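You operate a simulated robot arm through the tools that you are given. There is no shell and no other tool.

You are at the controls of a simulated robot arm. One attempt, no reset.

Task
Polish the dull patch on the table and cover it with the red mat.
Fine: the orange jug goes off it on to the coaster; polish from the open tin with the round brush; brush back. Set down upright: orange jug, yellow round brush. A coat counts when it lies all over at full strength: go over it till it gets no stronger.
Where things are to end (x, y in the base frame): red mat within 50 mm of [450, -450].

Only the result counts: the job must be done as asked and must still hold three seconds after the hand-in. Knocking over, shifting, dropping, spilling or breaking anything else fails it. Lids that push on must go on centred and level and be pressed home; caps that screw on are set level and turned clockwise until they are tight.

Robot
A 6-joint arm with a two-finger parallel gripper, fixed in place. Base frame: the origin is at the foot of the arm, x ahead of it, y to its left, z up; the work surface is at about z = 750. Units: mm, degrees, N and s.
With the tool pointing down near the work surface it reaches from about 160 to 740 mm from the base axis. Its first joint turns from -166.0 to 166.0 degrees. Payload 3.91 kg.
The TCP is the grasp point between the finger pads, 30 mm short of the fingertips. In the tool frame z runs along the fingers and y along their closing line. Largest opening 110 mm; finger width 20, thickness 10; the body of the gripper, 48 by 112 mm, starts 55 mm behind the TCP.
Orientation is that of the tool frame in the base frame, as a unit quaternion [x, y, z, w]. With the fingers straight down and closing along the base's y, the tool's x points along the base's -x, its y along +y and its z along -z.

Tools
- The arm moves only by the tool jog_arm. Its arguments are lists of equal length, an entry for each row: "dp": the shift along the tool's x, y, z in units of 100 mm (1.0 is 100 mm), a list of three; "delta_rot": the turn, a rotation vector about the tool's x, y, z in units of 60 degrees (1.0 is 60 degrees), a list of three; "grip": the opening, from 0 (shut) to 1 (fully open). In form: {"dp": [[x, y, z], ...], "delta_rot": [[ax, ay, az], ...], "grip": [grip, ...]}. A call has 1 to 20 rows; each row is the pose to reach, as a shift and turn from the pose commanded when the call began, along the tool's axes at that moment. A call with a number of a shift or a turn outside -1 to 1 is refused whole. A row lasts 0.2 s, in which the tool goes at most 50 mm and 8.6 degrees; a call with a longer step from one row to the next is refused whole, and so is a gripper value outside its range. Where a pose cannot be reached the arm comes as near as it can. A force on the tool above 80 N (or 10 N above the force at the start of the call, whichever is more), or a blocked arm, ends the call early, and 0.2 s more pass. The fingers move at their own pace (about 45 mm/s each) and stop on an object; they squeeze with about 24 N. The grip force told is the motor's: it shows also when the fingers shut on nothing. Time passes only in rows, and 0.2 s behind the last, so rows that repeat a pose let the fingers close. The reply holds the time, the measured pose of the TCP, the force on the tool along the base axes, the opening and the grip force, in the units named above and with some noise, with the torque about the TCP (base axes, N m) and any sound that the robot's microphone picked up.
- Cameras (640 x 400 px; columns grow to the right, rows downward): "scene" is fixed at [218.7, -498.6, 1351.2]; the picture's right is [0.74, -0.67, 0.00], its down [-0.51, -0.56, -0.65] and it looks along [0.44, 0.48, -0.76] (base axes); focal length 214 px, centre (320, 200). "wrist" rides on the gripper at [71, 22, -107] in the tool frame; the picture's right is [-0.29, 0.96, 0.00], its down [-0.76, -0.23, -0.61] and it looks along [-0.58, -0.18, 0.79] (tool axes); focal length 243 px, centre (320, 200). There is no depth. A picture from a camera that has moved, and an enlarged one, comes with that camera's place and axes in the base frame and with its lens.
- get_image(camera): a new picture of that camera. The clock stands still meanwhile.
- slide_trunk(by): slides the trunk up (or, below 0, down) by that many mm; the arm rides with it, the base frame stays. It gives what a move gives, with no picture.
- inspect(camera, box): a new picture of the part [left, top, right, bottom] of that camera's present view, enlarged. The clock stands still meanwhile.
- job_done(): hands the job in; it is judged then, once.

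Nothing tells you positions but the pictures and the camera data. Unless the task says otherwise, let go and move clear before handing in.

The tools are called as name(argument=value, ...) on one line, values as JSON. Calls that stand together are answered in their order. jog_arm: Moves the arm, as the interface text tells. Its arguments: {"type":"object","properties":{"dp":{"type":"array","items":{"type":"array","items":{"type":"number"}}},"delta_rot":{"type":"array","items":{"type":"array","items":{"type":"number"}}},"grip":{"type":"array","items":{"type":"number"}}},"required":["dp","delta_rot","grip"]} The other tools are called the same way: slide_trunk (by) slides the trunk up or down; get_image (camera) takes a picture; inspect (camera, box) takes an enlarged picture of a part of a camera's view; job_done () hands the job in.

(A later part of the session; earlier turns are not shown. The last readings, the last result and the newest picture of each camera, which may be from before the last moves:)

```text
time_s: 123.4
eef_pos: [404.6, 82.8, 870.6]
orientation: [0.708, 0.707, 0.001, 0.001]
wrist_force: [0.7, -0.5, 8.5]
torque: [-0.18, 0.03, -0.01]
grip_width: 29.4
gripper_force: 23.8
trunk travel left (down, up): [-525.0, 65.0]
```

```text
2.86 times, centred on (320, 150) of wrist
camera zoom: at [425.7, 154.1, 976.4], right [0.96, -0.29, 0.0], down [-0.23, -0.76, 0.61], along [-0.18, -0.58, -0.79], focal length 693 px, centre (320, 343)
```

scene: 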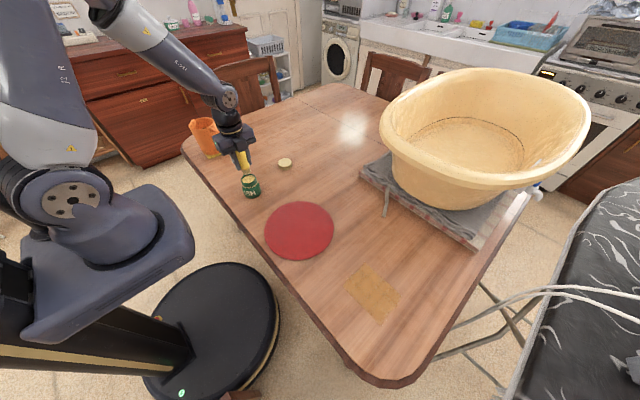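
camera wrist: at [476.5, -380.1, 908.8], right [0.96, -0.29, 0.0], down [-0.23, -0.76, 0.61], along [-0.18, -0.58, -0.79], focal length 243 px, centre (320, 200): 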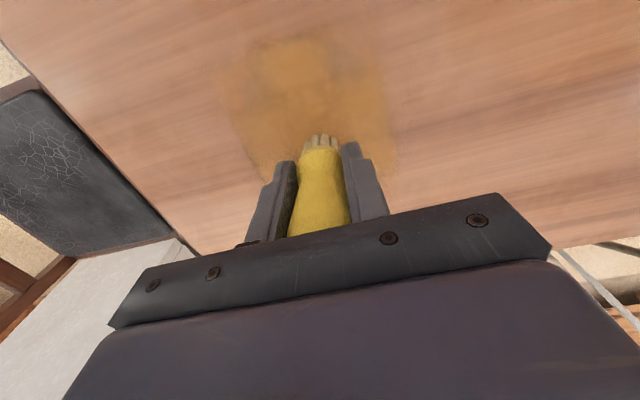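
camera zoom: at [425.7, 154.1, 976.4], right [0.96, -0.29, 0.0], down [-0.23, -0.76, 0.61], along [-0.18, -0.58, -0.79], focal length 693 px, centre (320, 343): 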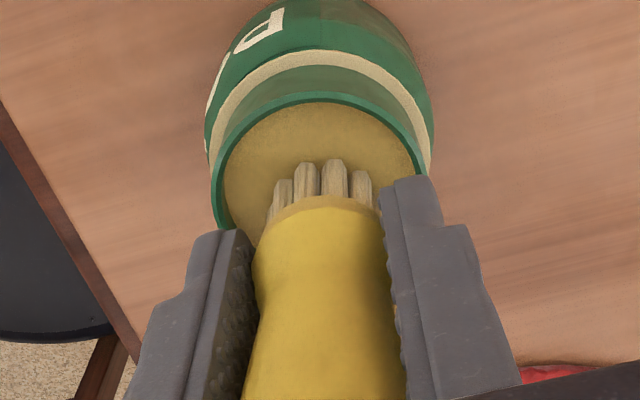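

The brush is in contact with the polish at 8.5 N. I lift out and return to the patch.

jog_arm(dp=[[0, 0, 0], [0, 0, -0.1], [0, 0, -0.3], [0, 0, -0.5]], delta_rot=[[0, 0, 0], [0, 0, 0], [0, 0, 0], [0, 0, 0]], grip=[0, 0, 0, 0])

jog_arm(dp=[[-0.25, 0.02, 0], [-0.5, 0.05, 0], [-0.75, 0.08, 0], [-1.0, 0.1, 0]], delta_rot=[[0, 0, 0], [0, 0, 0], [0, 0, 0], [0, 0, 0]], grip=[0, 0, 0, 0])

jog_arm(dp=[[-0.25, 0.02, 0], [-0.5, 0.05, 0], [-0.75, 0.08, 0], [-1.0, 0.1, 0]], delta_rot=[[0, 0, 0], [0, 0, 0], [0, 0, 0], [0, 0, 0]], grip=[0, 0, 0, 0])

jog_arm(dp=[[-0.25, 0.02, 0], [-0.5, 0.05, 0], [-0.75, 0.08, 0], [-1.0, 0.1, 0]], delta_rot=[[0, 0, 0], [0, 0, 0], [0, 0, 0], [0, 0, 0]], grip=[0, 0, 0, 0])

jog_arm(dp=[[-0.25, 0.02, 0], [-0.5, 0.05, 0], [-0.75, 0.08, 0], [-1.0, 0.1, 0]], delta_rot=[[0, 0, 0], [0, 0, 0], [0, 0, 0], [0, 0, 0]], grip=[0, 0, 0, 0])

jog_arm(dp=[[-0.25, 0.02, 0], [-0.5, 0.05, 0], [-0.75, 0.08, 0], [-1.0, 0.1, 0]], delta_rot=[[0, 0, 0], [0, 0, 0], [0, 0, 0], [0, 0, 0]], grip=[0, 0, 0, 0])

jog_arm(dp=[[-0.2, 0, 0.3], [-0.33, 0, 0.6], [-0.33, 0, 0.9], [-0.33, 0, 1.0]], delta_rot=[[0, 0, 0], [0, 0, 0], [0, 0, 0], [0, 0, 0]], grip=[0, 0, 0, 0])

get_image(camera="wrist")

inspect(camera="wrist", box=[230, 20, 410, 160])

```text
time_s: 124.4
eef_pos: [404.4, 81.9, 918.6]
orientation: [0.707, 0.707, 0.0, 0.0]
wrist_force: [-0.3, 0.4, -0.9]
torque: [0.01, -0.03, -0.02]
grip_width: 28.9
gripper_force: 23.9
trunk travel left (down, up): [-525.0, 65.0]
```

```text
time_s: 125.4
eef_pos: [413.7, -17.2, 918.4]
orientation: [0.707, 0.707, 0.001, -0.001]
wrist_force: [0.7, -0.1, -0.4]
torque: [-0.01, 0.02, -0.01]
grip_width: 29.1
gripper_force: 24.2
trunk travel left (down, up): [-525.0, 65.0]
```

```text
time_s: 126.4
eef_pos: [424.2, -116.6, 918.8]
orientation: [0.708, 0.706, 0.0, 0.0]
wrist_force: [1.1, 0.3, -1.2]
torque: [0.04, 0.01, -0.03]
grip_width: 29.3
gripper_force: 24.0
trunk travel left (down, up): [-525.0, 65.0]
```

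```text
time_s: 127.4
eef_pos: [435.0, -217.3, 919.8]
orientation: [0.708, 0.707, 0.0, 0.0]
wrist_force: [-0.9, 0.9, -1.4]
torque: [0.01, 0.02, 0.04]
grip_width: 29.4
gripper_force: 23.6
trunk travel left (down, up): [-525.0, 65.0]
```

```text
time_s: 128.4
eef_pos: [445.3, -318.4, 919.1]
orientation: [0.708, 0.706, 0.0, -0.001]
wrist_force: [0.1, 0.3, -1.2]
torque: [0.01, 0.0, -0.04]
grip_width: 29.3
gripper_force: 24.0
trunk travel left (down, up): [-525.0, 65.0]
```

```text
time_s: 129.4
eef_pos: [453.3, -420.0, 919.4]
orientation: [0.708, 0.706, 0.0, 0.0]
wrist_force: [-0.8, -0.6, -1.3]
torque: [-0.01, 0.05, -0.01]
grip_width: 29.0
gripper_force: 23.5
trunk travel left (down, up): [-525.0, 65.0]
```

```text
time_s: 130.4
eef_pos: [453.0, -451.0, 817.7]
orientation: [0.708, 0.707, 0.0, 0.0]
wrist_force: [0.2, -0.4, -0.2]
torque: [0.03, 0.0, -0.01]
grip_width: 29.2
gripper_force: 23.8
trunk travel left (down, up): [-525.0, 65.0]
```

```text
taken
camera wrist: at [474.3, -379.5, 925.0], right [0.96, -0.29, 0.0], down [-0.23, -0.76, 0.61], along [-0.18, -0.58, -0.79], focal length 243 px, centre (320, 200)
```

wrist: 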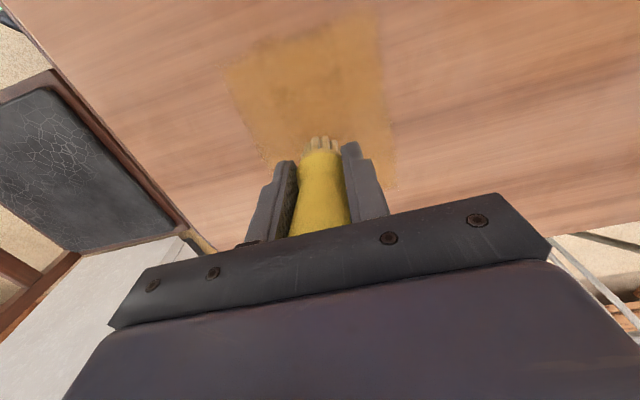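

```text
2.86 times, centred on (320, 90) of wrist
camera zoom: at [474.3, -379.5, 925.0], right [0.96, -0.29, 0.0], down [-0.23, -0.76, 0.61], along [-0.18, -0.58, -0.79], focal length 693 px, centre (320, 514)
```

zoom: 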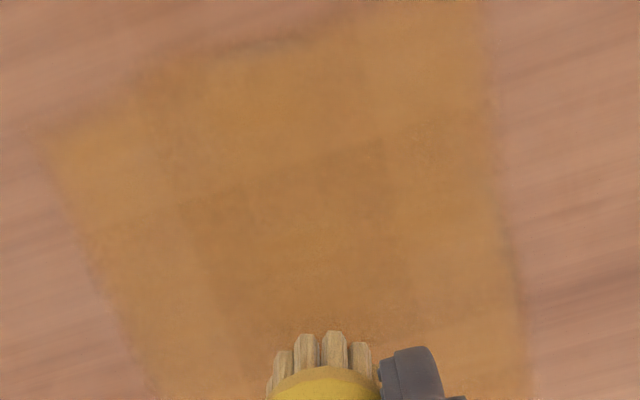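

The coat looks like a fairly even tile pattern. I lower to contact with the fresh polish.

jog_arm(dp=[[0, 0.02, 0.08], [0, 0.02, 0.15], [0, 0.02, 0.17], [0, 0.02, 0.18], [0, 0.02, 0.18]], delta_rot=[[0, 0, 0], [0, 0, 0], [0, 0, 0], [0, 0, 0], [0, 0, 0]], grip=[0, 0, 0, 0, 0])

```text
time_s: 131.6
eef_pos: [454.4, -450.7, 800.7]
orientation: [0.708, 0.707, 0.0, 0.0]
wrist_force: [-0.2, 0.1, -1.2]
torque: [0.02, 0.02, -0.02]
grip_width: 29.3
gripper_force: 24.0
trunk travel left (down, up): [-525.0, 65.0]
```

jog_arm(dp=[[0, 0, 0.005], [0, 0, 0.01], [0, 0, 0.015], [0, 0, 0.015]], delta_rot=[[0, 0, 0], [0, 0, 0], [0, 0, 0], [0, 0, 0]], grip=[0, 0, 0, 0])

```text
time_s: 132.6
eef_pos: [456.3, -450.7, 799.8]
orientation: [0.707, 0.707, 0.0, 0.001]
wrist_force: [0.1, 0.3, -1.0]
torque: [-0.03, 0.01, 0.0]
grip_width: 29.1
gripper_force: 24.2
trunk travel left (down, up): [-525.0, 65.0]
```

The bristles have not touched yet, so I go down another 1.5 mm.

jog_arm(dp=[[0, 0, 0.005], [0, 0, 0.01], [0, 0, 0.015], [0, 0, 0.015]], delta_rot=[[0, 0, 0], [0, 0, 0], [0, 0, 0], [0, 0, 0]], grip=[0, 0, 0, 0])

```text
time_s: 133.6
eef_pos: [455.1, -451.2, 799.9]
orientation: [0.707, 0.707, 0.0, 0.001]
wrist_force: [0.2, 2.2, 9.7]
torque: [0.02, -0.02, 0.0]
grip_width: 29.1
gripper_force: 23.6
trunk travel left (down, up): [-525.0, 65.0]
```

Contact is at 10 N. I raster the whole patch again, starting with the -x half.

jog_arm(dp=[[-0.18, -0.22, 0], [-0.36, -0.42, 0], [-0.08, -0.42, 0], [0.2, -0.42, 0.002], [0.38, -0.42, 0.002], [0.55, -0.3, 0.002], [0.2, -0.3, 0.004], [-0.18, -0.3, 0.004], [-0.55, -0.3, 0.004], [-0.62, -0.16, 0.004], [-0.22, -0.16, 0.004], [0.2, -0.16, 0.006], [0.62, -0.16, 0.006], [0.64, -0.02, 0.006], [0.22, -0.02, 0.006], [-0.2, -0.02, 0.006], [-0.64, -0.02, 0.008], [-0.62, 0.1, 0.008], [-0.3, 0.1, 0.008], [0, 0.1, 0.008]], delta_rot=[[0, 0, 0], [0, 0, 0], [0, 0, 0], [0, 0, 0], [0, 0, 0], [0, 0, 0], [0, 0, 0], [0, 0, 0], [0, 0, 0], [0, 0, 0], [0, 0, 0], [0, 0, 0], [0, 0, 0], [0, 0, 0], [0, 0, 0], [0, 0, 0], [0, 0, 0], [0, 0, 0], [0, 0, 0], [0, 0, 0]], grip=[0, 0, 0, 0, 0, 0, 0, 0, 0, 0, 0, 0, 0, 0, 0, 0, 0, 0, 0, 0])

```text
time_s: 137.8
eef_pos: [465.9, -450.6, 798.6]
orientation: [0.708, 0.707, 0.0, 0.001]
wrist_force: [0.9, -2.6, 19.5]
torque: [-0.41, 0.04, 0.03]
grip_width: 29.2
gripper_force: 23.6
trunk travel left (down, up): [-525.0, 65.0]
```

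Contact was kept throughout, ending at 19 N. I ease off slightly and raster the +x half.

jog_arm(dp=[[0.3, 0, -0.004], [0.62, 0, -0.004], [0.58, 0.12, -0.004], [0.2, 0.12, -0.004], [-0.2, 0.12, -0.004], [-0.58, 0.12, -0.002], [-0.48, 0.24, -0.002], [-0.1, 0.24, -0.002], [0.25, 0.24, -0.002], [0.48, 0.24, -0.002], [0.35, 0.34, 0], [0, 0.34, 0], [-0.35, 0.34, 0], [-0.5, 0.2, 0], [-0.6, -0.05, 0], [-0.5, -0.3, 0], [-0.3, -0.15, 0], [0, -0.1, 0]], delta_rot=[[0, 0, 0], [0, 0, 0], [0, 0, 0], [0, 0, 0], [0, 0, 0], [0, 0, 0], [0, 0, 0], [0, 0, 0], [0, 0, 0], [0, 0, 0], [0, 0, 0], [0, 0, 0], [0, 0, 0], [0, 0, 0], [0, 0, 0], [0, 0, 0], [0, 0, 0], [0, 0, 0]], grip=[0, 0, 0, 0, 0, 0, 0, 0, 0, 0, 0, 0, 0, 0, 0, 0, 0, 0])

jog_arm(dp=[[0, 0.23, 0], [0, 0.46, 0], [0.305, 0.398, 0], [0.528, 0.23, 0], [0.61, 0, 0], [0.528, -0.23, 0], [0.305, -0.398, 0], [0, -0.46, 0], [-0.305, -0.398, 0], [-0.528, -0.23, 0], [-0.61, 0, 0], [-0.528, 0.23, 0], [-0.305, 0.398, 0], [0, 0.46, 0], [0.2, 0.3, 0], [0.48, 0.1, 0], [0.4, 0.25, 0], [0.2, 0.36, 0], [-0.2, 0.36, 0], [0, 0, 0]], delta_rot=[[0, 0, 0], [0, 0, 0], [0, 0, 0], [0, 0, 0], [0, 0, 0], [0, 0, 0], [0, 0, 0], [0, 0, 0], [0, 0, 0], [0, 0, 0], [0, 0, 0], [0, 0, 0], [0, 0, 0], [0, 0, 0], [0, 0, 0], [0, 0, 0], [0, 0, 0], [0, 0, 0], [0, 0, 0], [0, 0, 0]], grip=[0, 0, 0, 0, 0, 0, 0, 0, 0, 0, 0, 0, 0, 0, 0, 0, 0, 0, 0, 0])

jog_arm(dp=[[0, 0, -0.2], [-0.15, 0, -0.6], [-0.3, 0, -1.0]], delta_rot=[[0, 0, 0], [0, 0, 0], [0, 0, 0]], grip=[0, 0, 0])

jog_arm(dp=[[0, 0, -0.4], [0, 0, -0.8], [0, 0, -0.8]], delta_rot=[[0, 0, 0], [0, 0, 0], [0, 0, 0]], grip=[0, 0, 0])

inspect(camera="wrist", box=[230, 0, 430, 150])

inspect(camera="scene", box=[330, 240, 430, 320])

```text
time_s: 141.6
eef_pos: [455.6, -447.8, 797.2]
orientation: [0.708, 0.706, 0.0, -0.001]
wrist_force: [1.4, 1.3, 11.1]
torque: [-0.13, -0.03, 0.05]
grip_width: 29.2
gripper_force: 23.7
trunk travel left (down, up): [-525.0, 65.0]
```

```text
time_s: 145.8
eef_pos: [455.5, -452.2, 797.9]
orientation: [0.707, 0.707, 0.0, 0.0]
wrist_force: [-3.4, 2.0, 8.6]
torque: [-0.13, 0.24, -0.07]
grip_width: 29.3
gripper_force: 23.4
trunk travel left (down, up): [-525.0, 65.0]
```

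```text
time_s: 146.6
eef_pos: [457.2, -481.0, 898.1]
orientation: [0.708, 0.707, 0.0, 0.0]
wrist_force: [0.2, 0.0, -0.6]
torque: [-0.02, 0.01, 0.01]
grip_width: 29.4
gripper_force: 23.9
trunk travel left (down, up): [-525.0, 65.0]
```

```text
time_s: 147.4
eef_pos: [456.7, -480.7, 980.3]
orientation: [0.708, 0.707, 0.0, 0.0]
wrist_force: [-0.5, 0.7, -1.1]
torque: [-0.02, 0.01, 0.01]
grip_width: 29.3
gripper_force: 24.1
trunk travel left (down, up): [-525.0, 65.0]
```

```text
2.67 times, centred on (330, 75) of wrist
camera zoom: at [479.1, -409.4, 1086.1], right [0.96, -0.29, 0.0], down [-0.23, -0.76, 0.61], along [-0.18, -0.58, -0.79], focal length 647 px, centre (293, 533)
```

zoom: 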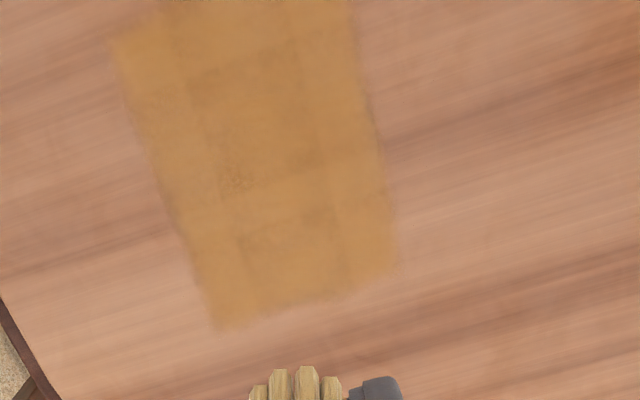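

```text
5.00 times, centred on (380, 280) of scene
camera zoom: at [218.7, -498.6, 1351.2], right [0.74, -0.67, 0.0], down [-0.51, -0.56, -0.65], along [0.44, 0.48, -0.76], focal length 1072 px, centre (20, -200)
```

zoom: 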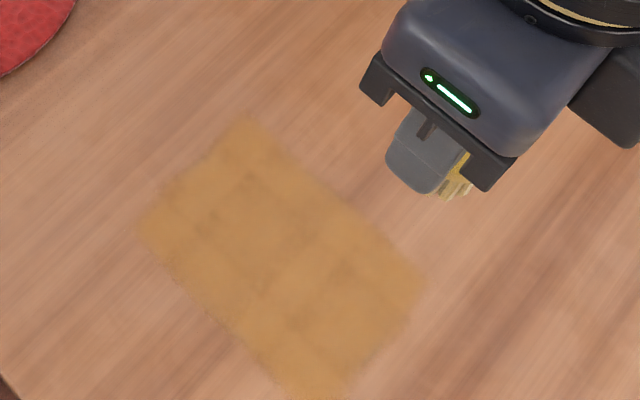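

The coat looks unchanged by the extra pass. I enlarge it further to check the evenness.

inspect(camera="scene", box=[350, 258, 420, 322])

inspect(camera="wrist", box=[260, 0, 390, 130])

```text
6.25 times, centred on (385, 290) of scene
camera zoom: at [218.7, -498.6, 1351.2], right [0.74, -0.67, 0.0], down [-0.51, -0.56, -0.65], along [0.44, 0.48, -0.76], focal length 1340 px, centre (-86, -362)
```

zoom: 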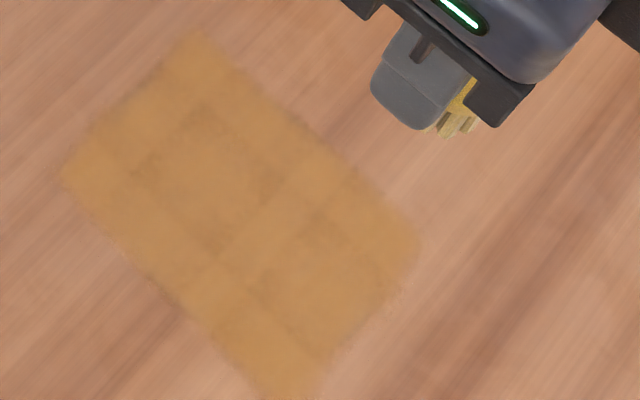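

```text
3.08 times, centred on (325, 65) of wrist
camera zoom: at [479.1, -409.4, 1086.1], right [0.96, -0.29, 0.0], down [-0.23, -0.76, 0.61], along [-0.18, -0.58, -0.79], focal length 746 px, centre (305, 615)
```

zoom: 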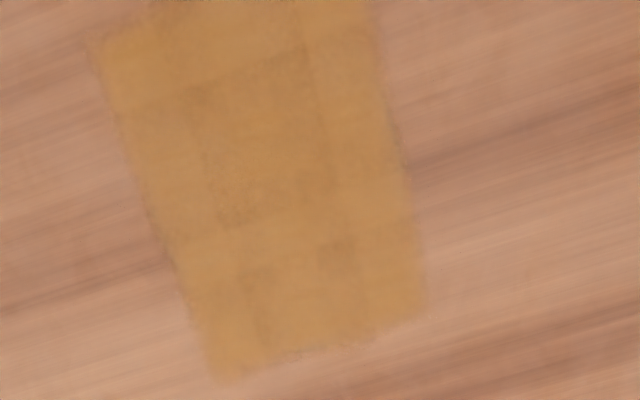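

There is still very faint unevenness, so I do one more full pass, this time stroking along x, and compare again.

jog_arm(dp=[[0.15, 0, 0.35], [0.3, 0, 0.7], [0.3, 0, 1.0]], delta_rot=[[0, 0, 0], [0, 0, 0], [0, 0, 0]], grip=[0, 0, 0])

jog_arm(dp=[[0, 0, 0.3], [0, 0, 0.55], [0, 0, 0.7], [0, 0, 0.78], [0, 0, 0.81], [0, 0, 0.81]], delta_rot=[[0, 0, 0], [0, 0, 0], [0, 0, 0], [0, 0, 0], [0, 0, 0], [0, 0, 0]], grip=[0, 0, 0, 0, 0, 0])

```text
time_s: 148.2
eef_pos: [455.2, -451.1, 878.7]
orientation: [0.708, 0.707, 0.0, 0.0]
wrist_force: [0.0, -0.3, -0.2]
torque: [0.01, -0.04, -0.01]
grip_width: 29.2
gripper_force: 24.0
trunk travel left (down, up): [-525.0, 65.0]
```

```text
time_s: 149.6
eef_pos: [457.1, -452.9, 795.5]
orientation: [0.708, 0.707, -0.001, 0.001]
wrist_force: [0.6, 0.4, 3.6]
torque: [-0.01, 0.0, 0.0]
grip_width: 29.3
gripper_force: 24.0
trunk travel left (down, up): [-525.0, 65.0]
```

Contact is at 4 N, and I start strokes along x.

jog_arm(dp=[[0, 0.24, 0.004], [0, 0.47, 0.004], [0.15, 0.46, 0.004], [0.15, 0.15, 0.004], [0.15, -0.16, 0.004], [0.15, -0.46, 0.004], [0.3, -0.43, 0.004], [0.3, -0.14, 0.004], [0.3, 0.14, 0.004], [0.3, 0.43, 0.004], [0.45, 0.36, 0.004], [0.45, 0, 0.004], [0.45, -0.36, 0.004], [0.6, -0.22, 0.004], [0.6, 0.22, 0.004], [0.5, 0, 0.004], [0.25, 0, 0.004], [0, -0.2, 0.004], [0, -0.47, 0.004], [-0.15, -0.46, 0.004]], delta_rot=[[0, 0, 0], [0, 0, 0], [0, 0, 0], [0, 0, 0], [0, 0, 0], [0, 0, 0], [0, 0, 0], [0, 0, 0], [0, 0, 0], [0, 0, 0], [0, 0, 0], [0, 0, 0], [0, 0, 0], [0, 0, 0], [0, 0, 0], [0, 0, 0], [0, 0, 0], [0, 0, 0], [0, 0, 0], [0, 0, 0]], grip=[0, 0, 0, 0, 0, 0, 0, 0, 0, 0, 0, 0, 0, 0, 0, 0, 0, 0, 0, 0])

jog_arm(dp=[[0, 0.3, 0], [0, 0.61, 0], [0, 0.92, 0], [-0.15, 0.89, 0], [-0.15, 0.6, 0], [-0.15, 0.32, 0], [-0.15, 0.03, 0], [-0.3, 0.1, 0], [-0.3, 0.46, 0], [-0.3, 0.82, 0], [-0.45, 0.68, 0], [-0.45, 0.24, 0], [-0.3, 0.36, 0], [-0.05, 0.46, 0], [0.15, 0.46, 0]], delta_rot=[[0, 0, 0], [0, 0, 0], [0, 0, 0], [0, 0, 0], [0, 0, 0], [0, 0, 0], [0, 0, 0], [0, 0, 0], [0, 0, 0], [0, 0, 0], [0, 0, 0], [0, 0, 0], [0, 0, 0], [0, 0, 0], [0, 0, 0]], grip=[0, 0, 0, 0, 0, 0, 0, 0, 0, 0, 0, 0, 0, 0, 0])

jog_arm(dp=[[0, 0, -0.2], [-0.15, 0, -0.6], [-0.3, 0, -1.0]], delta_rot=[[0, 0, 0], [0, 0, 0], [0, 0, 0]], grip=[0, 0, 0])

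jog_arm(dp=[[0, 0, -0.4], [0, 0, -0.8], [0, 0, -0.8]], delta_rot=[[0, 0, 0], [0, 0, 0], [0, 0, 0]], grip=[0, 0, 0])

inspect(camera="wrist", box=[260, 0, 390, 130])

inspect(camera="scene", box=[350, 258, 420, 322])

```text
time_s: 153.8
eef_pos: [410.6, -465.1, 798.4]
orientation: [0.707, 0.707, 0.001, 0.001]
wrist_force: [-0.3, 0.5, 0.1]
torque: [0.0, 0.0, 0.01]
grip_width: 29.2
gripper_force: 23.4
trunk travel left (down, up): [-525.0, 65.0]
```

```text
time_s: 157.0
eef_pos: [453.2, -449.5, 795.1]
orientation: [0.708, 0.706, 0.0, 0.0]
wrist_force: [0.6, -0.1, -1.4]
torque: [0.02, 0.04, -0.02]
grip_width: 29.2
gripper_force: 24.0
trunk travel left (down, up): [-525.0, 65.0]
```

```text
time_s: 157.8
eef_pos: [455.3, -481.9, 894.0]
orientation: [0.708, 0.706, 0.001, 0.001]
wrist_force: [0.9, 0.2, -1.3]
torque: [0.07, -0.01, -0.02]
grip_width: 29.3
gripper_force: 23.9
trunk travel left (down, up): [-525.0, 65.0]
```

```text
time_s: 158.6
eef_pos: [456.5, -481.0, 978.8]
orientation: [0.707, 0.707, 0.0, 0.0]
wrist_force: [0.5, 0.2, -0.6]
torque: [0.01, 0.03, 0.03]
grip_width: 29.1
gripper_force: 24.1
trunk travel left (down, up): [-525.0, 65.0]
```

```text
3.08 times, centred on (325, 65) of wrist
camera zoom: at [477.8, -409.6, 1084.6], right [0.96, -0.29, 0.0], down [-0.23, -0.76, 0.61], along [-0.18, -0.58, -0.79], focal length 746 px, centre (305, 615)
```

zoom: 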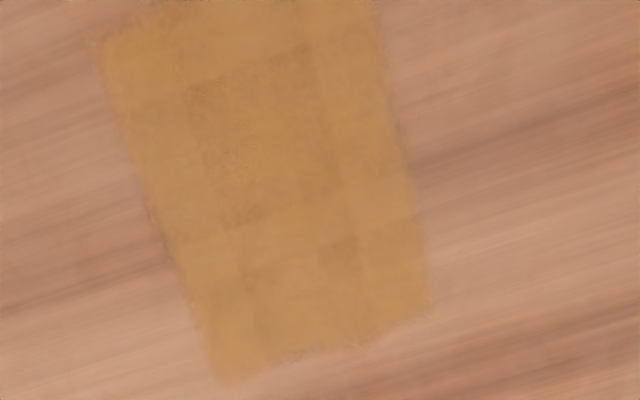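

```text
6.25 times, centred on (385, 290) of scene
camera zoom: at [218.7, -498.6, 1351.2], right [0.74, -0.67, 0.0], down [-0.51, -0.56, -0.65], along [0.44, 0.48, -0.76], focal length 1340 px, centre (-86, -362)
```

zoom: 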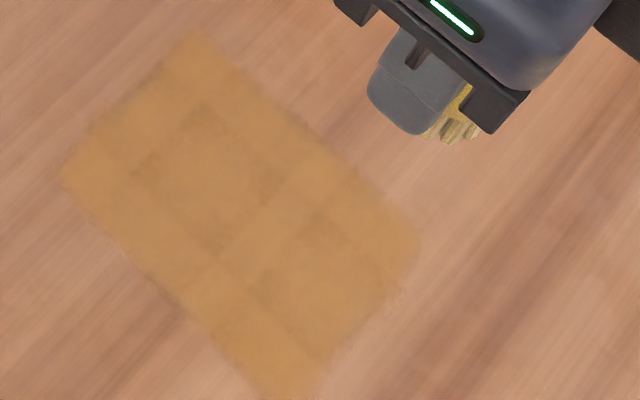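

The picture is identical to the last one, so the coat has reached its full strength. Now I check how the brush sits in the gripper before taking it home.

inspect(camera="wrist", box=[240, 80, 400, 240])

inspect(camera="scene", box=[370, 200, 450, 280])

```text
2.50 times, centred on (320, 160) of wrist
camera zoom: at [477.8, -409.6, 1084.6], right [0.96, -0.29, 0.0], down [-0.23, -0.76, 0.61], along [-0.18, -0.58, -0.79], focal length 606 px, centre (320, 300)
```

zoom: 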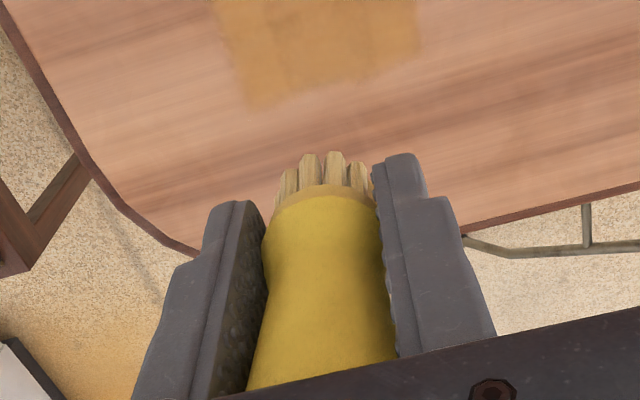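

```text
5.00 times, centred on (410, 240) of scene
camera zoom: at [218.7, -498.6, 1351.2], right [0.74, -0.67, 0.0], down [-0.51, -0.56, -0.65], along [0.44, 0.48, -0.76], focal length 1072 px, centre (-130, 0)
```

zoom: 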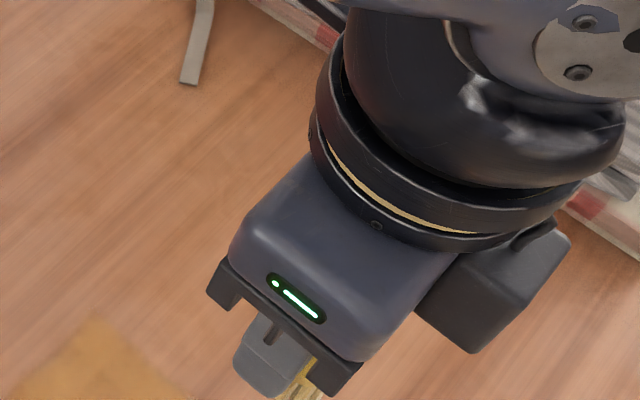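

The brush has slid up a little in the grip and may be tilted. I carry it back toward its place and check from the scene camera before setting it down.

jog_arm(dp=[[0.25, -0.02, 0], [0.5, -0.04, 0], [0.75, -0.06, 0], [1.0, -0.08, 0]], delta_rot=[[0, 0, 0], [0, 0, 0], [0, 0, 0], [0, 0, 0]], grip=[0, 0, 0, 0])

jog_arm(dp=[[0.25, -0.02, 0], [0.5, -0.04, 0], [0.75, -0.06, 0], [1.0, -0.08, 0]], delta_rot=[[0, 0, 0], [0, 0, 0], [0, 0, 0], [0, 0, 0]], grip=[0, 0, 0, 0])

jog_arm(dp=[[0.25, -0.02, 0], [0.5, -0.04, 0], [0.75, -0.06, 0], [1.0, -0.08, 0]], delta_rot=[[0, 0, 0], [0, 0, 0], [0, 0, 0], [0, 0, 0]], grip=[0, 0, 0, 0])

jog_arm(dp=[[0.25, -0.02, 0], [0.5, -0.04, 0], [0.75, -0.06, 0], [1.0, -0.08, 0]], delta_rot=[[0, 0, 0], [0, 0, 0], [0, 0, 0], [0, 0, 0]], grip=[0, 0, 0, 0])

jog_arm(dp=[[0.25, -0.02, 0], [0.5, -0.04, 0], [0.75, -0.06, 0], [1.0, -0.08, 0]], delta_rot=[[0, 0, 0], [0, 0, 0], [0, 0, 0], [0, 0, 0]], grip=[0, 0, 0, 0])

jog_arm(dp=[[0.25, -0.02, 0], [0.5, -0.04, 0], [0.75, -0.06, 0], [1.0, -0.08, 0]], delta_rot=[[0, 0, 0], [0, 0, 0], [0, 0, 0], [0, 0, 0]], grip=[0, 0, 0, 0])

jog_arm(dp=[[0.25, -0.02, 0.2], [0.5, -0.04, 0.4], [0.75, -0.06, 0.6], [1.0, -0.1, 0.8]], delta_rot=[[0, 0, 0], [0, 0, 0], [0, 0, 0], [0, 0, 0]], grip=[0, 0, 0, 0])

jog_arm(dp=[[0.1, 0, 0.2], [0.19, 0, 0.4], [0.19, 0, 0.4]], delta_rot=[[0, 0, 0], [0, 0, 0], [0, 0, 0]], grip=[0, 0, 0])

inspect(camera="scene", box=[190, 110, 270, 190])

inspect(camera="wrist", box=[240, 80, 400, 240])

```text
time_s: 159.6
eef_pos: [449.7, -380.9, 977.1]
orientation: [0.707, 0.707, 0.001, 0.0]
wrist_force: [0.2, 0.5, -2.0]
torque: [0.0, -0.02, 0.03]
grip_width: 29.1
gripper_force: 23.6
trunk travel left (down, up): [-525.0, 65.0]
```

```text
time_s: 160.6
eef_pos: [441.0, -281.6, 976.6]
orientation: [0.708, 0.706, 0.0, 0.0]
wrist_force: [0.1, 0.2, -0.4]
torque: [0.01, -0.02, -0.01]
grip_width: 29.3
gripper_force: 23.8
trunk travel left (down, up): [-525.0, 65.0]
```

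```text
time_s: 161.6
eef_pos: [431.4, -181.2, 974.7]
orientation: [0.707, 0.708, -0.001, 0.0]
wrist_force: [0.0, -0.2, -0.8]
torque: [0.0, -0.01, 0.0]
grip_width: 29.2
gripper_force: 23.6
trunk travel left (down, up): [-525.0, 65.0]
```

```text
time_s: 162.6
eef_pos: [423.7, -82.9, 974.7]
orientation: [0.708, 0.706, 0.0, 0.0]
wrist_force: [0.9, -0.6, -0.7]
torque: [0.04, 0.01, -0.03]
grip_width: 29.4
gripper_force: 24.4
trunk travel left (down, up): [-525.0, 65.0]
```

```text
time_s: 163.6
eef_pos: [417.2, 19.7, 975.8]
orientation: [0.708, 0.706, 0.0, 0.0]
wrist_force: [1.0, 0.3, -0.5]
torque: [0.04, 0.03, -0.02]
grip_width: 29.1
gripper_force: 23.9
trunk travel left (down, up): [-525.0, 65.0]
```

```text
time_s: 164.6
eef_pos: [409.6, 119.8, 975.9]
orientation: [0.707, 0.708, 0.0, 0.0]
wrist_force: [0.3, 0.1, -0.3]
torque: [0.01, 0.02, 0.0]
grip_width: 29.1
gripper_force: 24.3
trunk travel left (down, up): [-525.0, 65.0]
```

```text
time_s: 165.6
eef_pos: [396.3, 218.4, 896.1]
orientation: [0.708, 0.707, 0.0, 0.0]
wrist_force: [0.0, 0.0, -0.2]
torque: [-0.02, 0.01, 0.02]
grip_width: 29.1
gripper_force: 23.9
trunk travel left (down, up): [-525.0, 65.0]
```

```text
time_s: 166.4
eef_pos: [398.1, 239.0, 857.2]
orientation: [0.707, 0.707, 0.0, 0.001]
wrist_force: [-0.1, -0.6, -0.9]
torque: [-0.04, 0.0, -0.01]
grip_width: 29.2
gripper_force: 24.0
trunk travel left (down, up): [-525.0, 65.0]
```

```text
5.00 times, centred on (230, 150) of scene
camera zoom: at [218.7, -498.6, 1351.2], right [0.74, -0.67, 0.0], down [-0.51, -0.56, -0.65], along [0.44, 0.48, -0.76], focal length 1072 px, centre (770, 450)
```

zoom: 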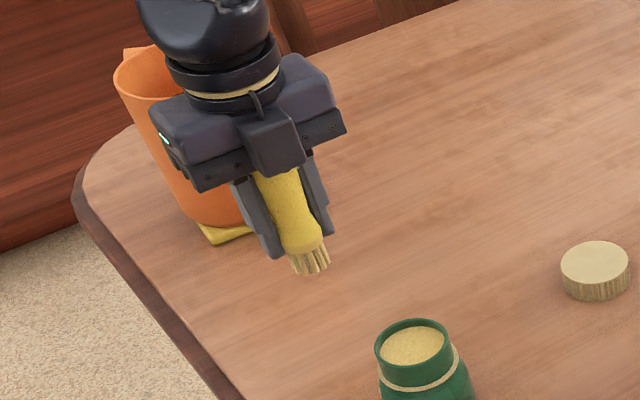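

```text
2.50 times, centred on (320, 160) of wrist
camera zoom: at [418.9, 309.7, 963.1], right [0.96, -0.29, 0.0], down [-0.23, -0.76, 0.61], along [-0.18, -0.58, -0.79], focal length 606 px, centre (320, 300)
```

zoom: 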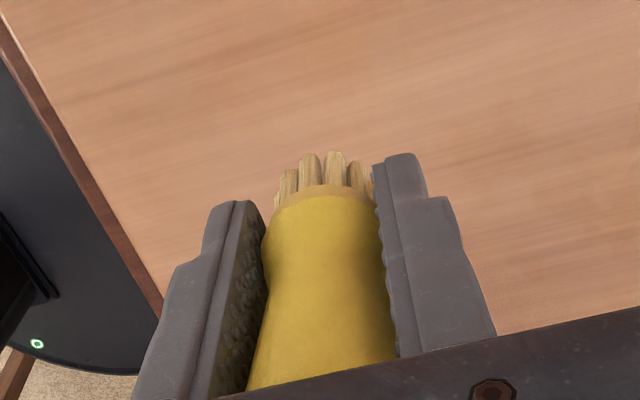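

I zoom in closely on the brush's outline to judge its tilt.

inspect(camera="scene", box=[225, 140, 265, 168])

inspect(camera="wrist", box=[290, 125, 360, 185])

```text
14.29 times, centred on (245, 154) of scene
camera zoom: at [218.7, -498.6, 1351.2], right [0.74, -0.67, 0.0], down [-0.51, -0.56, -0.65], along [0.44, 0.48, -0.76], focal length 3064 px, centre (1391, 857)
```

zoom: 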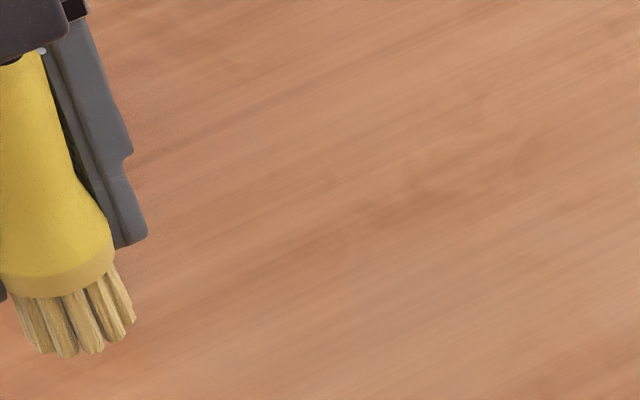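

```text
6.67 times, centred on (325, 155) of wrist
camera zoom: at [418.9, 309.7, 963.1], right [0.96, -0.29, 0.0], down [-0.23, -0.76, 0.61], along [-0.18, -0.58, -0.79], focal length 1618 px, centre (287, 500)
```

zoom: 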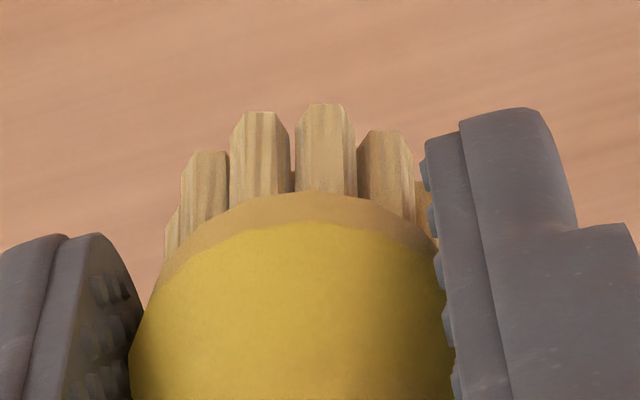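

The brush is vertical within a degree or two and sits about 4 mm toward -y in the grip. I lower it to the table at its original place with that offset compensated.

jog_arm(dp=[[0.02, 0, 0.2], [0.035, -0.005, 0.4], [0.035, -0.005, 0.52], [0.035, -0.005, 0.55]], delta_rot=[[0, 0, 0], [0, 0, 0], [0, 0, 0], [0, 0, 0]], grip=[0, 0, 0, 0])

jog_arm(dp=[[0, 0, 0.01], [0, 0, 0.02], [0, 0, 0.03], [0, 0, 0.03]], delta_rot=[[0, 0, 0], [0, 0, 0], [0, 0, 0], [0, 0, 0]], grip=[0, 0, 0, 0])

jog_arm(dp=[[0, 0, 0.01], [0, 0, 0.02], [0, 0, 0.02]], delta_rot=[[0, 0, 0], [0, 0, 0], [0, 0, 0]], grip=[0, 0, 0])

inspect(camera="scene", box=[200, 130, 260, 180])

```text
time_s: 167.4
eef_pos: [398.5, 240.8, 800.5]
orientation: [0.708, 0.706, 0.0, 0.001]
wrist_force: [-0.2, 0.1, -1.9]
torque: [0.02, -0.02, 0.02]
grip_width: 29.3
gripper_force: 24.1
trunk travel left (down, up): [-525.0, 65.0]
```

```text
time_s: 168.4
eef_pos: [398.2, 241.1, 797.7]
orientation: [0.707, 0.707, 0.001, 0.0]
wrist_force: [0.2, 0.3, -0.9]
torque: [-0.02, -0.02, 0.01]
grip_width: 29.2
gripper_force: 24.0
trunk travel left (down, up): [-525.0, 65.0]
```

```text
time_s: 169.2
eef_pos: [396.3, 242.3, 796.1]
orientation: [0.707, 0.708, 0.0, 0.0]
wrist_force: [0.3, 0.0, -0.9]
torque: [0.01, -0.04, 0.0]
grip_width: 29.3
gripper_force: 24.5
trunk travel left (down, up): [-525.0, 65.0]
```

```text
8.00 times, centred on (230, 155) of scene
camera zoom: at [218.7, -498.6, 1351.2], right [0.74, -0.67, 0.0], down [-0.51, -0.56, -0.65], along [0.44, 0.48, -0.76], focal length 1716 px, centre (1040, 560)
```

zoom: 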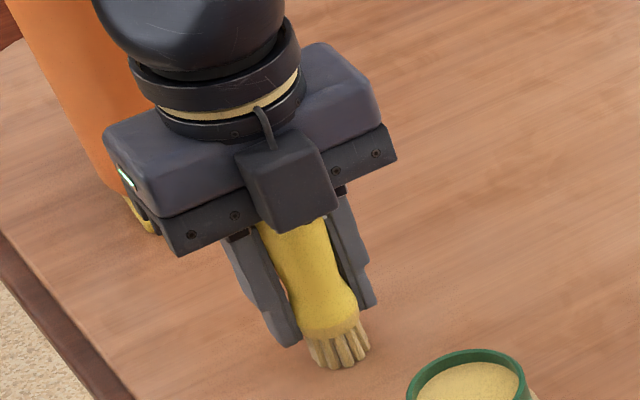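

No contact yet, so I continue down in 1 mm steps.

jog_arm(dp=[[0, 0, 0.01], [0, 0, 0.02], [0, 0, 0.02]], delta_rot=[[0, 0, 0], [0, 0, 0], [0, 0, 0]], grip=[0, 0, 0])

jog_arm(dp=[[0, 0, 0.005], [0, 0, 0.01], [0, 0, 0.01]], delta_rot=[[0, 0, 0], [0, 0, 0], [0, 0, 0]], grip=[0, 0, 0])

```text
time_s: 170.0
eef_pos: [397.9, 240.9, 795.5]
orientation: [0.707, 0.707, 0.002, -0.001]
wrist_force: [-2.5, -1.5, 19.4]
torque: [-0.18, 0.06, 0.01]
grip_width: 29.1
gripper_force: 24.4
trunk travel left (down, up): [-525.0, 65.0]
```

```text
time_s: 170.8
eef_pos: [397.5, 242.6, 793.5]
orientation: [0.707, 0.707, 0.004, 0.001]
wrist_force: [1.6, 0.0, 38.9]
torque: [-0.25, 0.0, 0.01]
grip_width: 29.1
gripper_force: 24.5
trunk travel left (down, up): [-525.0, 65.0]
```

The brush is fully down, with its top probably against the palm. I relieve the pressure by 2.5 mm.

jog_arm(dp=[[0, 0, -0.01], [0, 0, -0.02], [0, 0, -0.02]], delta_rot=[[0, 0, 0], [0, 0, 0], [0, 0, 0]], grip=[0, 0, 0])

```text
time_s: 171.6
eef_pos: [397.9, 241.5, 794.1]
orientation: [0.707, 0.707, 0.0, 0.0]
wrist_force: [3.5, 4.4, 14.6]
torque: [0.2, -0.23, 0.04]
grip_width: 29.2
gripper_force: 24.2
trunk travel left (down, up): [-525.0, 65.0]
```

jog_arm(dp=[[0, 0, -0.005], [0, 0, -0.01], [0, 0, -0.01]], delta_rot=[[0, 0, 0], [0, 0, 0], [0, 0, 0]], grip=[0, 0, 0])

get_image(camera="wrist")

inspect(camera="scene", box=[200, 130, 260, 180])

```text
time_s: 172.4
eef_pos: [397.5, 240.5, 794.4]
orientation: [0.707, 0.707, -0.001, 0.0]
wrist_force: [0.3, -0.3, -1.8]
torque: [-0.04, 0.0, 0.02]
grip_width: 29.2
gripper_force: 23.9
trunk travel left (down, up): [-525.0, 65.0]
```

```text
taken
camera wrist: at [418.9, 312.5, 901.4], right [0.96, -0.29, 0.0], down [-0.23, -0.76, 0.61], along [-0.18, -0.58, -0.79], focal length 243 px, centre (320, 200)
```

wrist: 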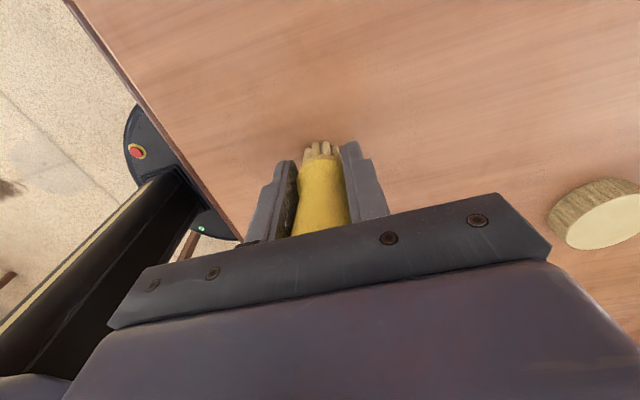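

```text
8.00 times, centred on (230, 155) of scene
camera zoom: at [218.7, -498.6, 1351.2], right [0.74, -0.67, 0.0], down [-0.51, -0.56, -0.65], along [0.44, 0.48, -0.76], focal length 1716 px, centre (1040, 560)
```

zoom: 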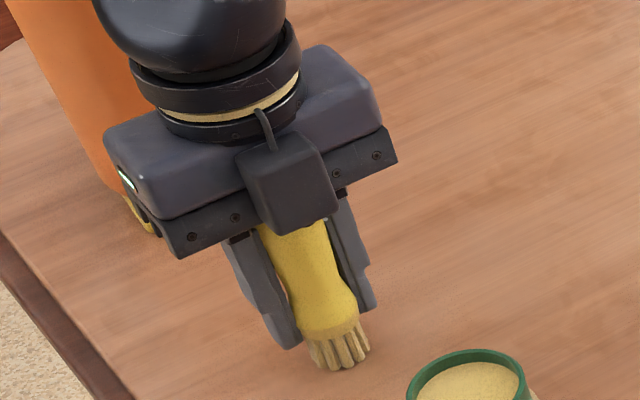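

The brush is right at the surface. I lower 0.5 mm and open.

jog_arm(dp=[[0, 0, 0.006], [0, 0, 0.006]], delta_rot=[[0, 0, 0], [0, 0, 0]], grip=[0, 0])

jog_arm(dp=[[0, 0, 0], [0, 0, 0], [0, 0, 0], [0, 0, 0], [0, 0, 0], [0, 0, 0]], delta_rot=[[0, 0, 0], [0, 0, 0], [0, 0, 0], [0, 0, 0], [0, 0, 0], [0, 0, 0]], grip=[0.35, 0.45, 0.6, 0.8, 1, 1])

get_image(camera="wrist")

inspect(camera="scene", box=[200, 130, 260, 180])

```text
time_s: 173.0
eef_pos: [397.6, 241.2, 795.5]
orientation: [0.707, 0.707, 0.001, 0.0]
wrist_force: [-0.1, 1.1, -0.6]
torque: [0.01, 0.03, -0.01]
grip_width: 29.1
gripper_force: 23.8
trunk travel left (down, up): [-525.0, 65.0]
```

```text
time_s: 174.4
eef_pos: [397.0, 241.6, 795.8]
orientation: [0.707, 0.707, 0.0, 0.0]
wrist_force: [0.4, 1.1, 0.6]
torque: [0.0, 0.0, 0.03]
grip_width: 110.0
gripper_force: 0.0
trunk travel left (down, up): [-525.0, 65.0]
```

```text
taken
camera wrist: at [418.9, 313.5, 901.6], right [0.96, -0.29, 0.0], down [-0.23, -0.76, 0.61], along [-0.18, -0.58, -0.79], focal length 243 px, centre (320, 200)
```

wrist: 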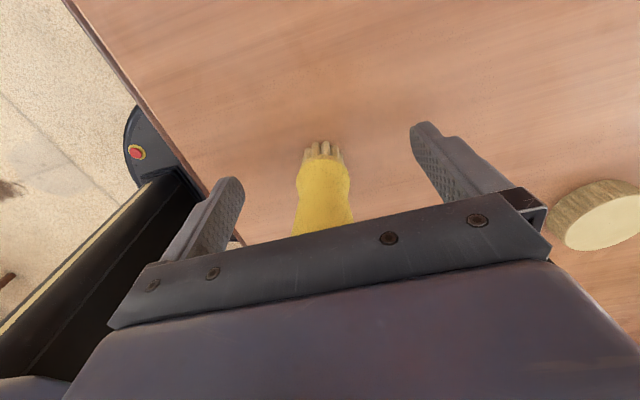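

```text
8.00 times, centred on (230, 155) of scene
camera zoom: at [218.7, -498.6, 1351.2], right [0.74, -0.67, 0.0], down [-0.51, -0.56, -0.65], along [0.44, 0.48, -0.76], focal length 1716 px, centre (1040, 560)
```

zoom: 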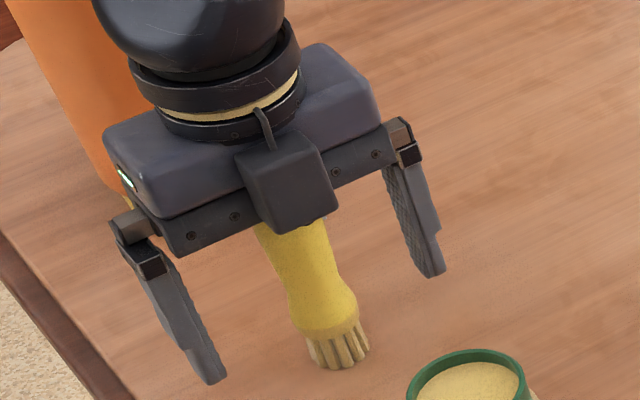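

The brush stands free. I rise straight up.

jog_arm(dp=[[0, 0, -0.1], [0, 0, -0.35], [0, 0, -0.7], [0, 0, -1.0]], delta_rot=[[0, 0, 0], [0, 0, 0], [0, 0, 0], [0, 0, 0]], grip=[1, 1, 1, 1])

jog_arm(dp=[[0, 0, -0.4], [0, 0, -0.8]], delta_rot=[[0, 0, 0], [0, 0, 0]], grip=[1, 1])

get_image(camera="wrist")

get_image(camera="scene")

inspect(camera="scene", box=[180, 120, 340, 220])

```text
time_s: 175.4
eef_pos: [396.6, 241.0, 896.6]
orientation: [0.707, 0.707, 0.0, 0.0]
wrist_force: [-0.5, -0.3, 0.4]
torque: [-0.04, 0.01, 0.0]
grip_width: 110.1
gripper_force: 0.1
trunk travel left (down, up): [-525.0, 65.0]
```

```text
time_s: 176.0
eef_pos: [396.5, 242.0, 975.2]
orientation: [0.707, 0.707, 0.0, 0.0]
wrist_force: [-0.5, -0.1, 0.3]
torque: [0.02, -0.01, 0.02]
grip_width: 110.3
gripper_force: 0.0
trunk travel left (down, up): [-525.0, 65.0]
```

```text
taken
camera wrist: at [418.6, 312.9, 1082.3], right [0.96, -0.29, 0.0], down [-0.23, -0.76, 0.61], along [-0.18, -0.58, -0.79], focal length 243 px, centre (320, 200)
```

wrist: 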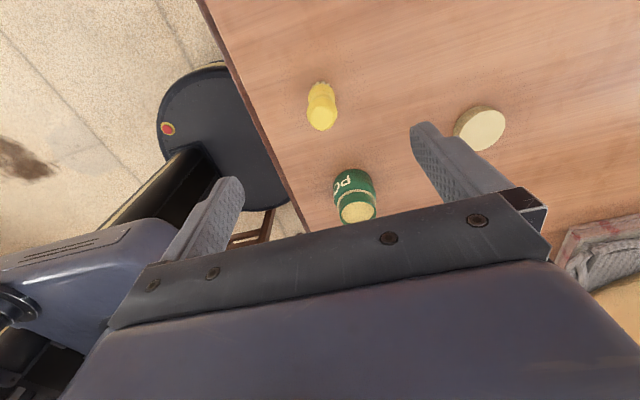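

```text
taken
```

scene: 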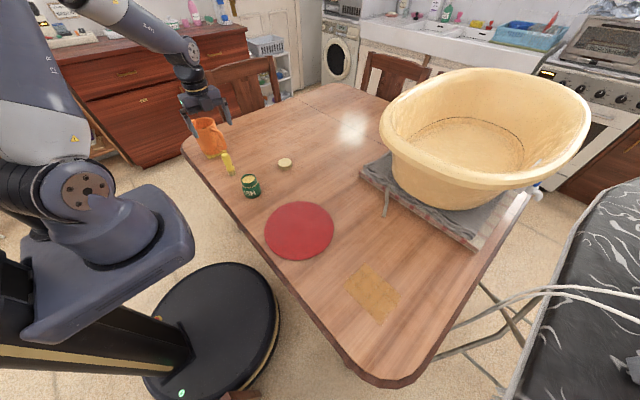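

```text
4.00 times, centred on (260, 170) of scene
camera zoom: at [218.7, -498.6, 1351.2], right [0.74, -0.67, 0.0], down [-0.51, -0.56, -0.65], along [0.44, 0.48, -0.76], focal length 858 px, centre (560, 320)
```

zoom: 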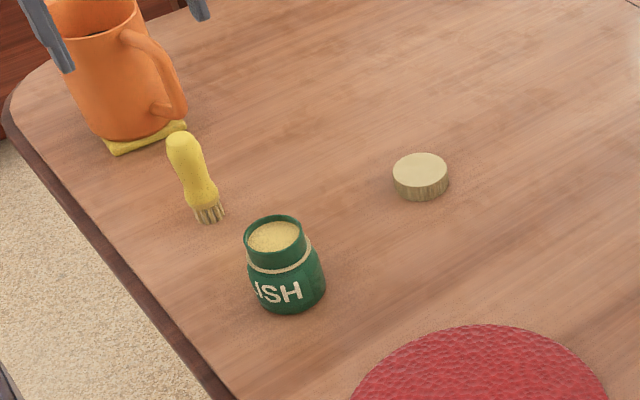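

The brush is back upright in its place, the tin is undisturbed and the jug is on the coaster. Next is the mat, and I move closer to see its thickness and edge.

jog_arm(dp=[[-0.33, 0.05, 0], [-0.66, 0.1, 0], [-1.0, 0.12, 0]], delta_rot=[[0, 0, 0], [0, 0, 0], [0, 0, 0]], grip=[1, 1, 1])

jog_arm(dp=[[-0.33, 0.05, 0], [-0.66, 0.1, 0], [-1.0, 0.12, 0]], delta_rot=[[0, 0, 0], [0, 0, 0], [0, 0, 0]], grip=[1, 1, 1])

jog_arm(dp=[[-0.3, 0.05, 0.3], [-0.6, 0.1, 0.6], [-0.7, 0.12, 1.0], [-0.7, 0.12, 1.0]], delta_rot=[[0, 0, 0], [0, 0, 0], [0, 0, 0], [0, 0, 0]], grip=[1, 1, 1, 1])

get_image(camera="wrist")

inspect(camera="wrist", box=[240, 90, 420, 210])

inspect(camera="scene", box=[250, 190, 350, 270])

```text
time_s: 176.8
eef_pos: [410.3, 140.8, 976.1]
orientation: [0.707, 0.707, 0.0, 0.0]
wrist_force: [0.5, 0.1, 0.0]
torque: [0.01, 0.0, -0.02]
grip_width: 110.2
gripper_force: 0.0
trunk travel left (down, up): [-525.0, 65.0]
```

```text
time_s: 177.6
eef_pos: [422.2, 38.7, 975.3]
orientation: [0.708, 0.707, -0.001, 0.0]
wrist_force: [0.2, -0.3, 0.3]
torque: [0.01, 0.0, 0.01]
grip_width: 109.8
gripper_force: 0.1
trunk travel left (down, up): [-525.0, 65.0]
```

```text
time_s: 178.6
eef_pos: [433.4, -29.2, 875.6]
orientation: [0.707, 0.707, 0.0, 0.0]
wrist_force: [0.0, -0.5, 0.8]
torque: [0.01, 0.02, -0.01]
grip_width: 110.2
gripper_force: 0.1
trunk travel left (down, up): [-525.0, 65.0]
```

```text
taken
camera wrist: at [454.4, 42.0, 982.0], right [0.96, -0.29, 0.0], down [-0.23, -0.76, 0.61], along [-0.18, -0.58, -0.79], focal length 243 px, centre (320, 200)
```

wrist: 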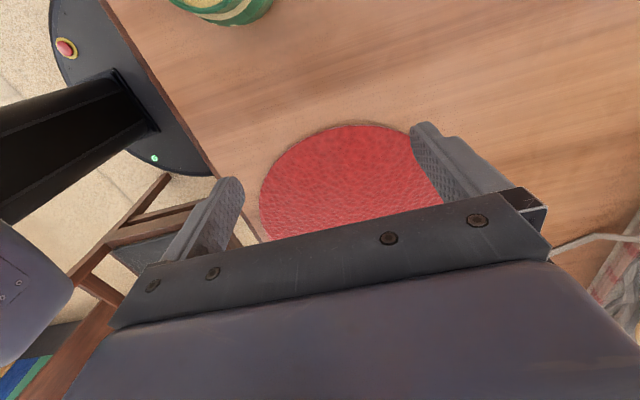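

```text
3.33 times, centred on (330, 150) of wrist
camera zoom: at [454.4, 42.0, 982.0], right [0.96, -0.29, 0.0], down [-0.23, -0.76, 0.61], along [-0.18, -0.58, -0.79], focal length 809 px, centre (287, 367)
```

zoom: 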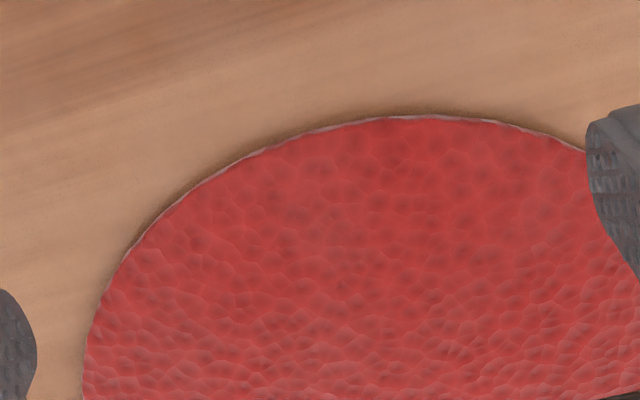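

```text
5.00 times, centred on (300, 230) of scene
camera zoom: at [218.7, -498.6, 1351.2], right [0.74, -0.67, 0.0], down [-0.51, -0.56, -0.65], along [0.44, 0.48, -0.76], focal length 1072 px, centre (420, 50)
```

zoom: 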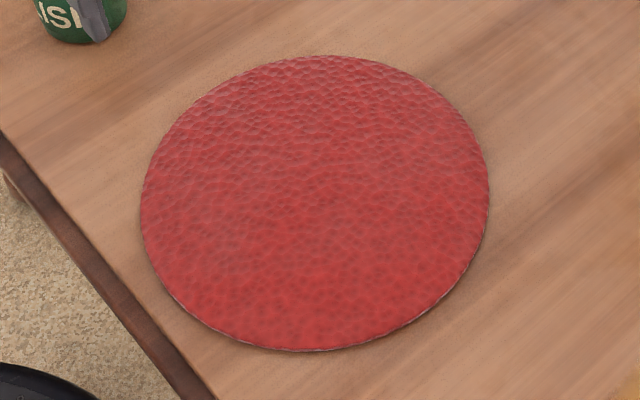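

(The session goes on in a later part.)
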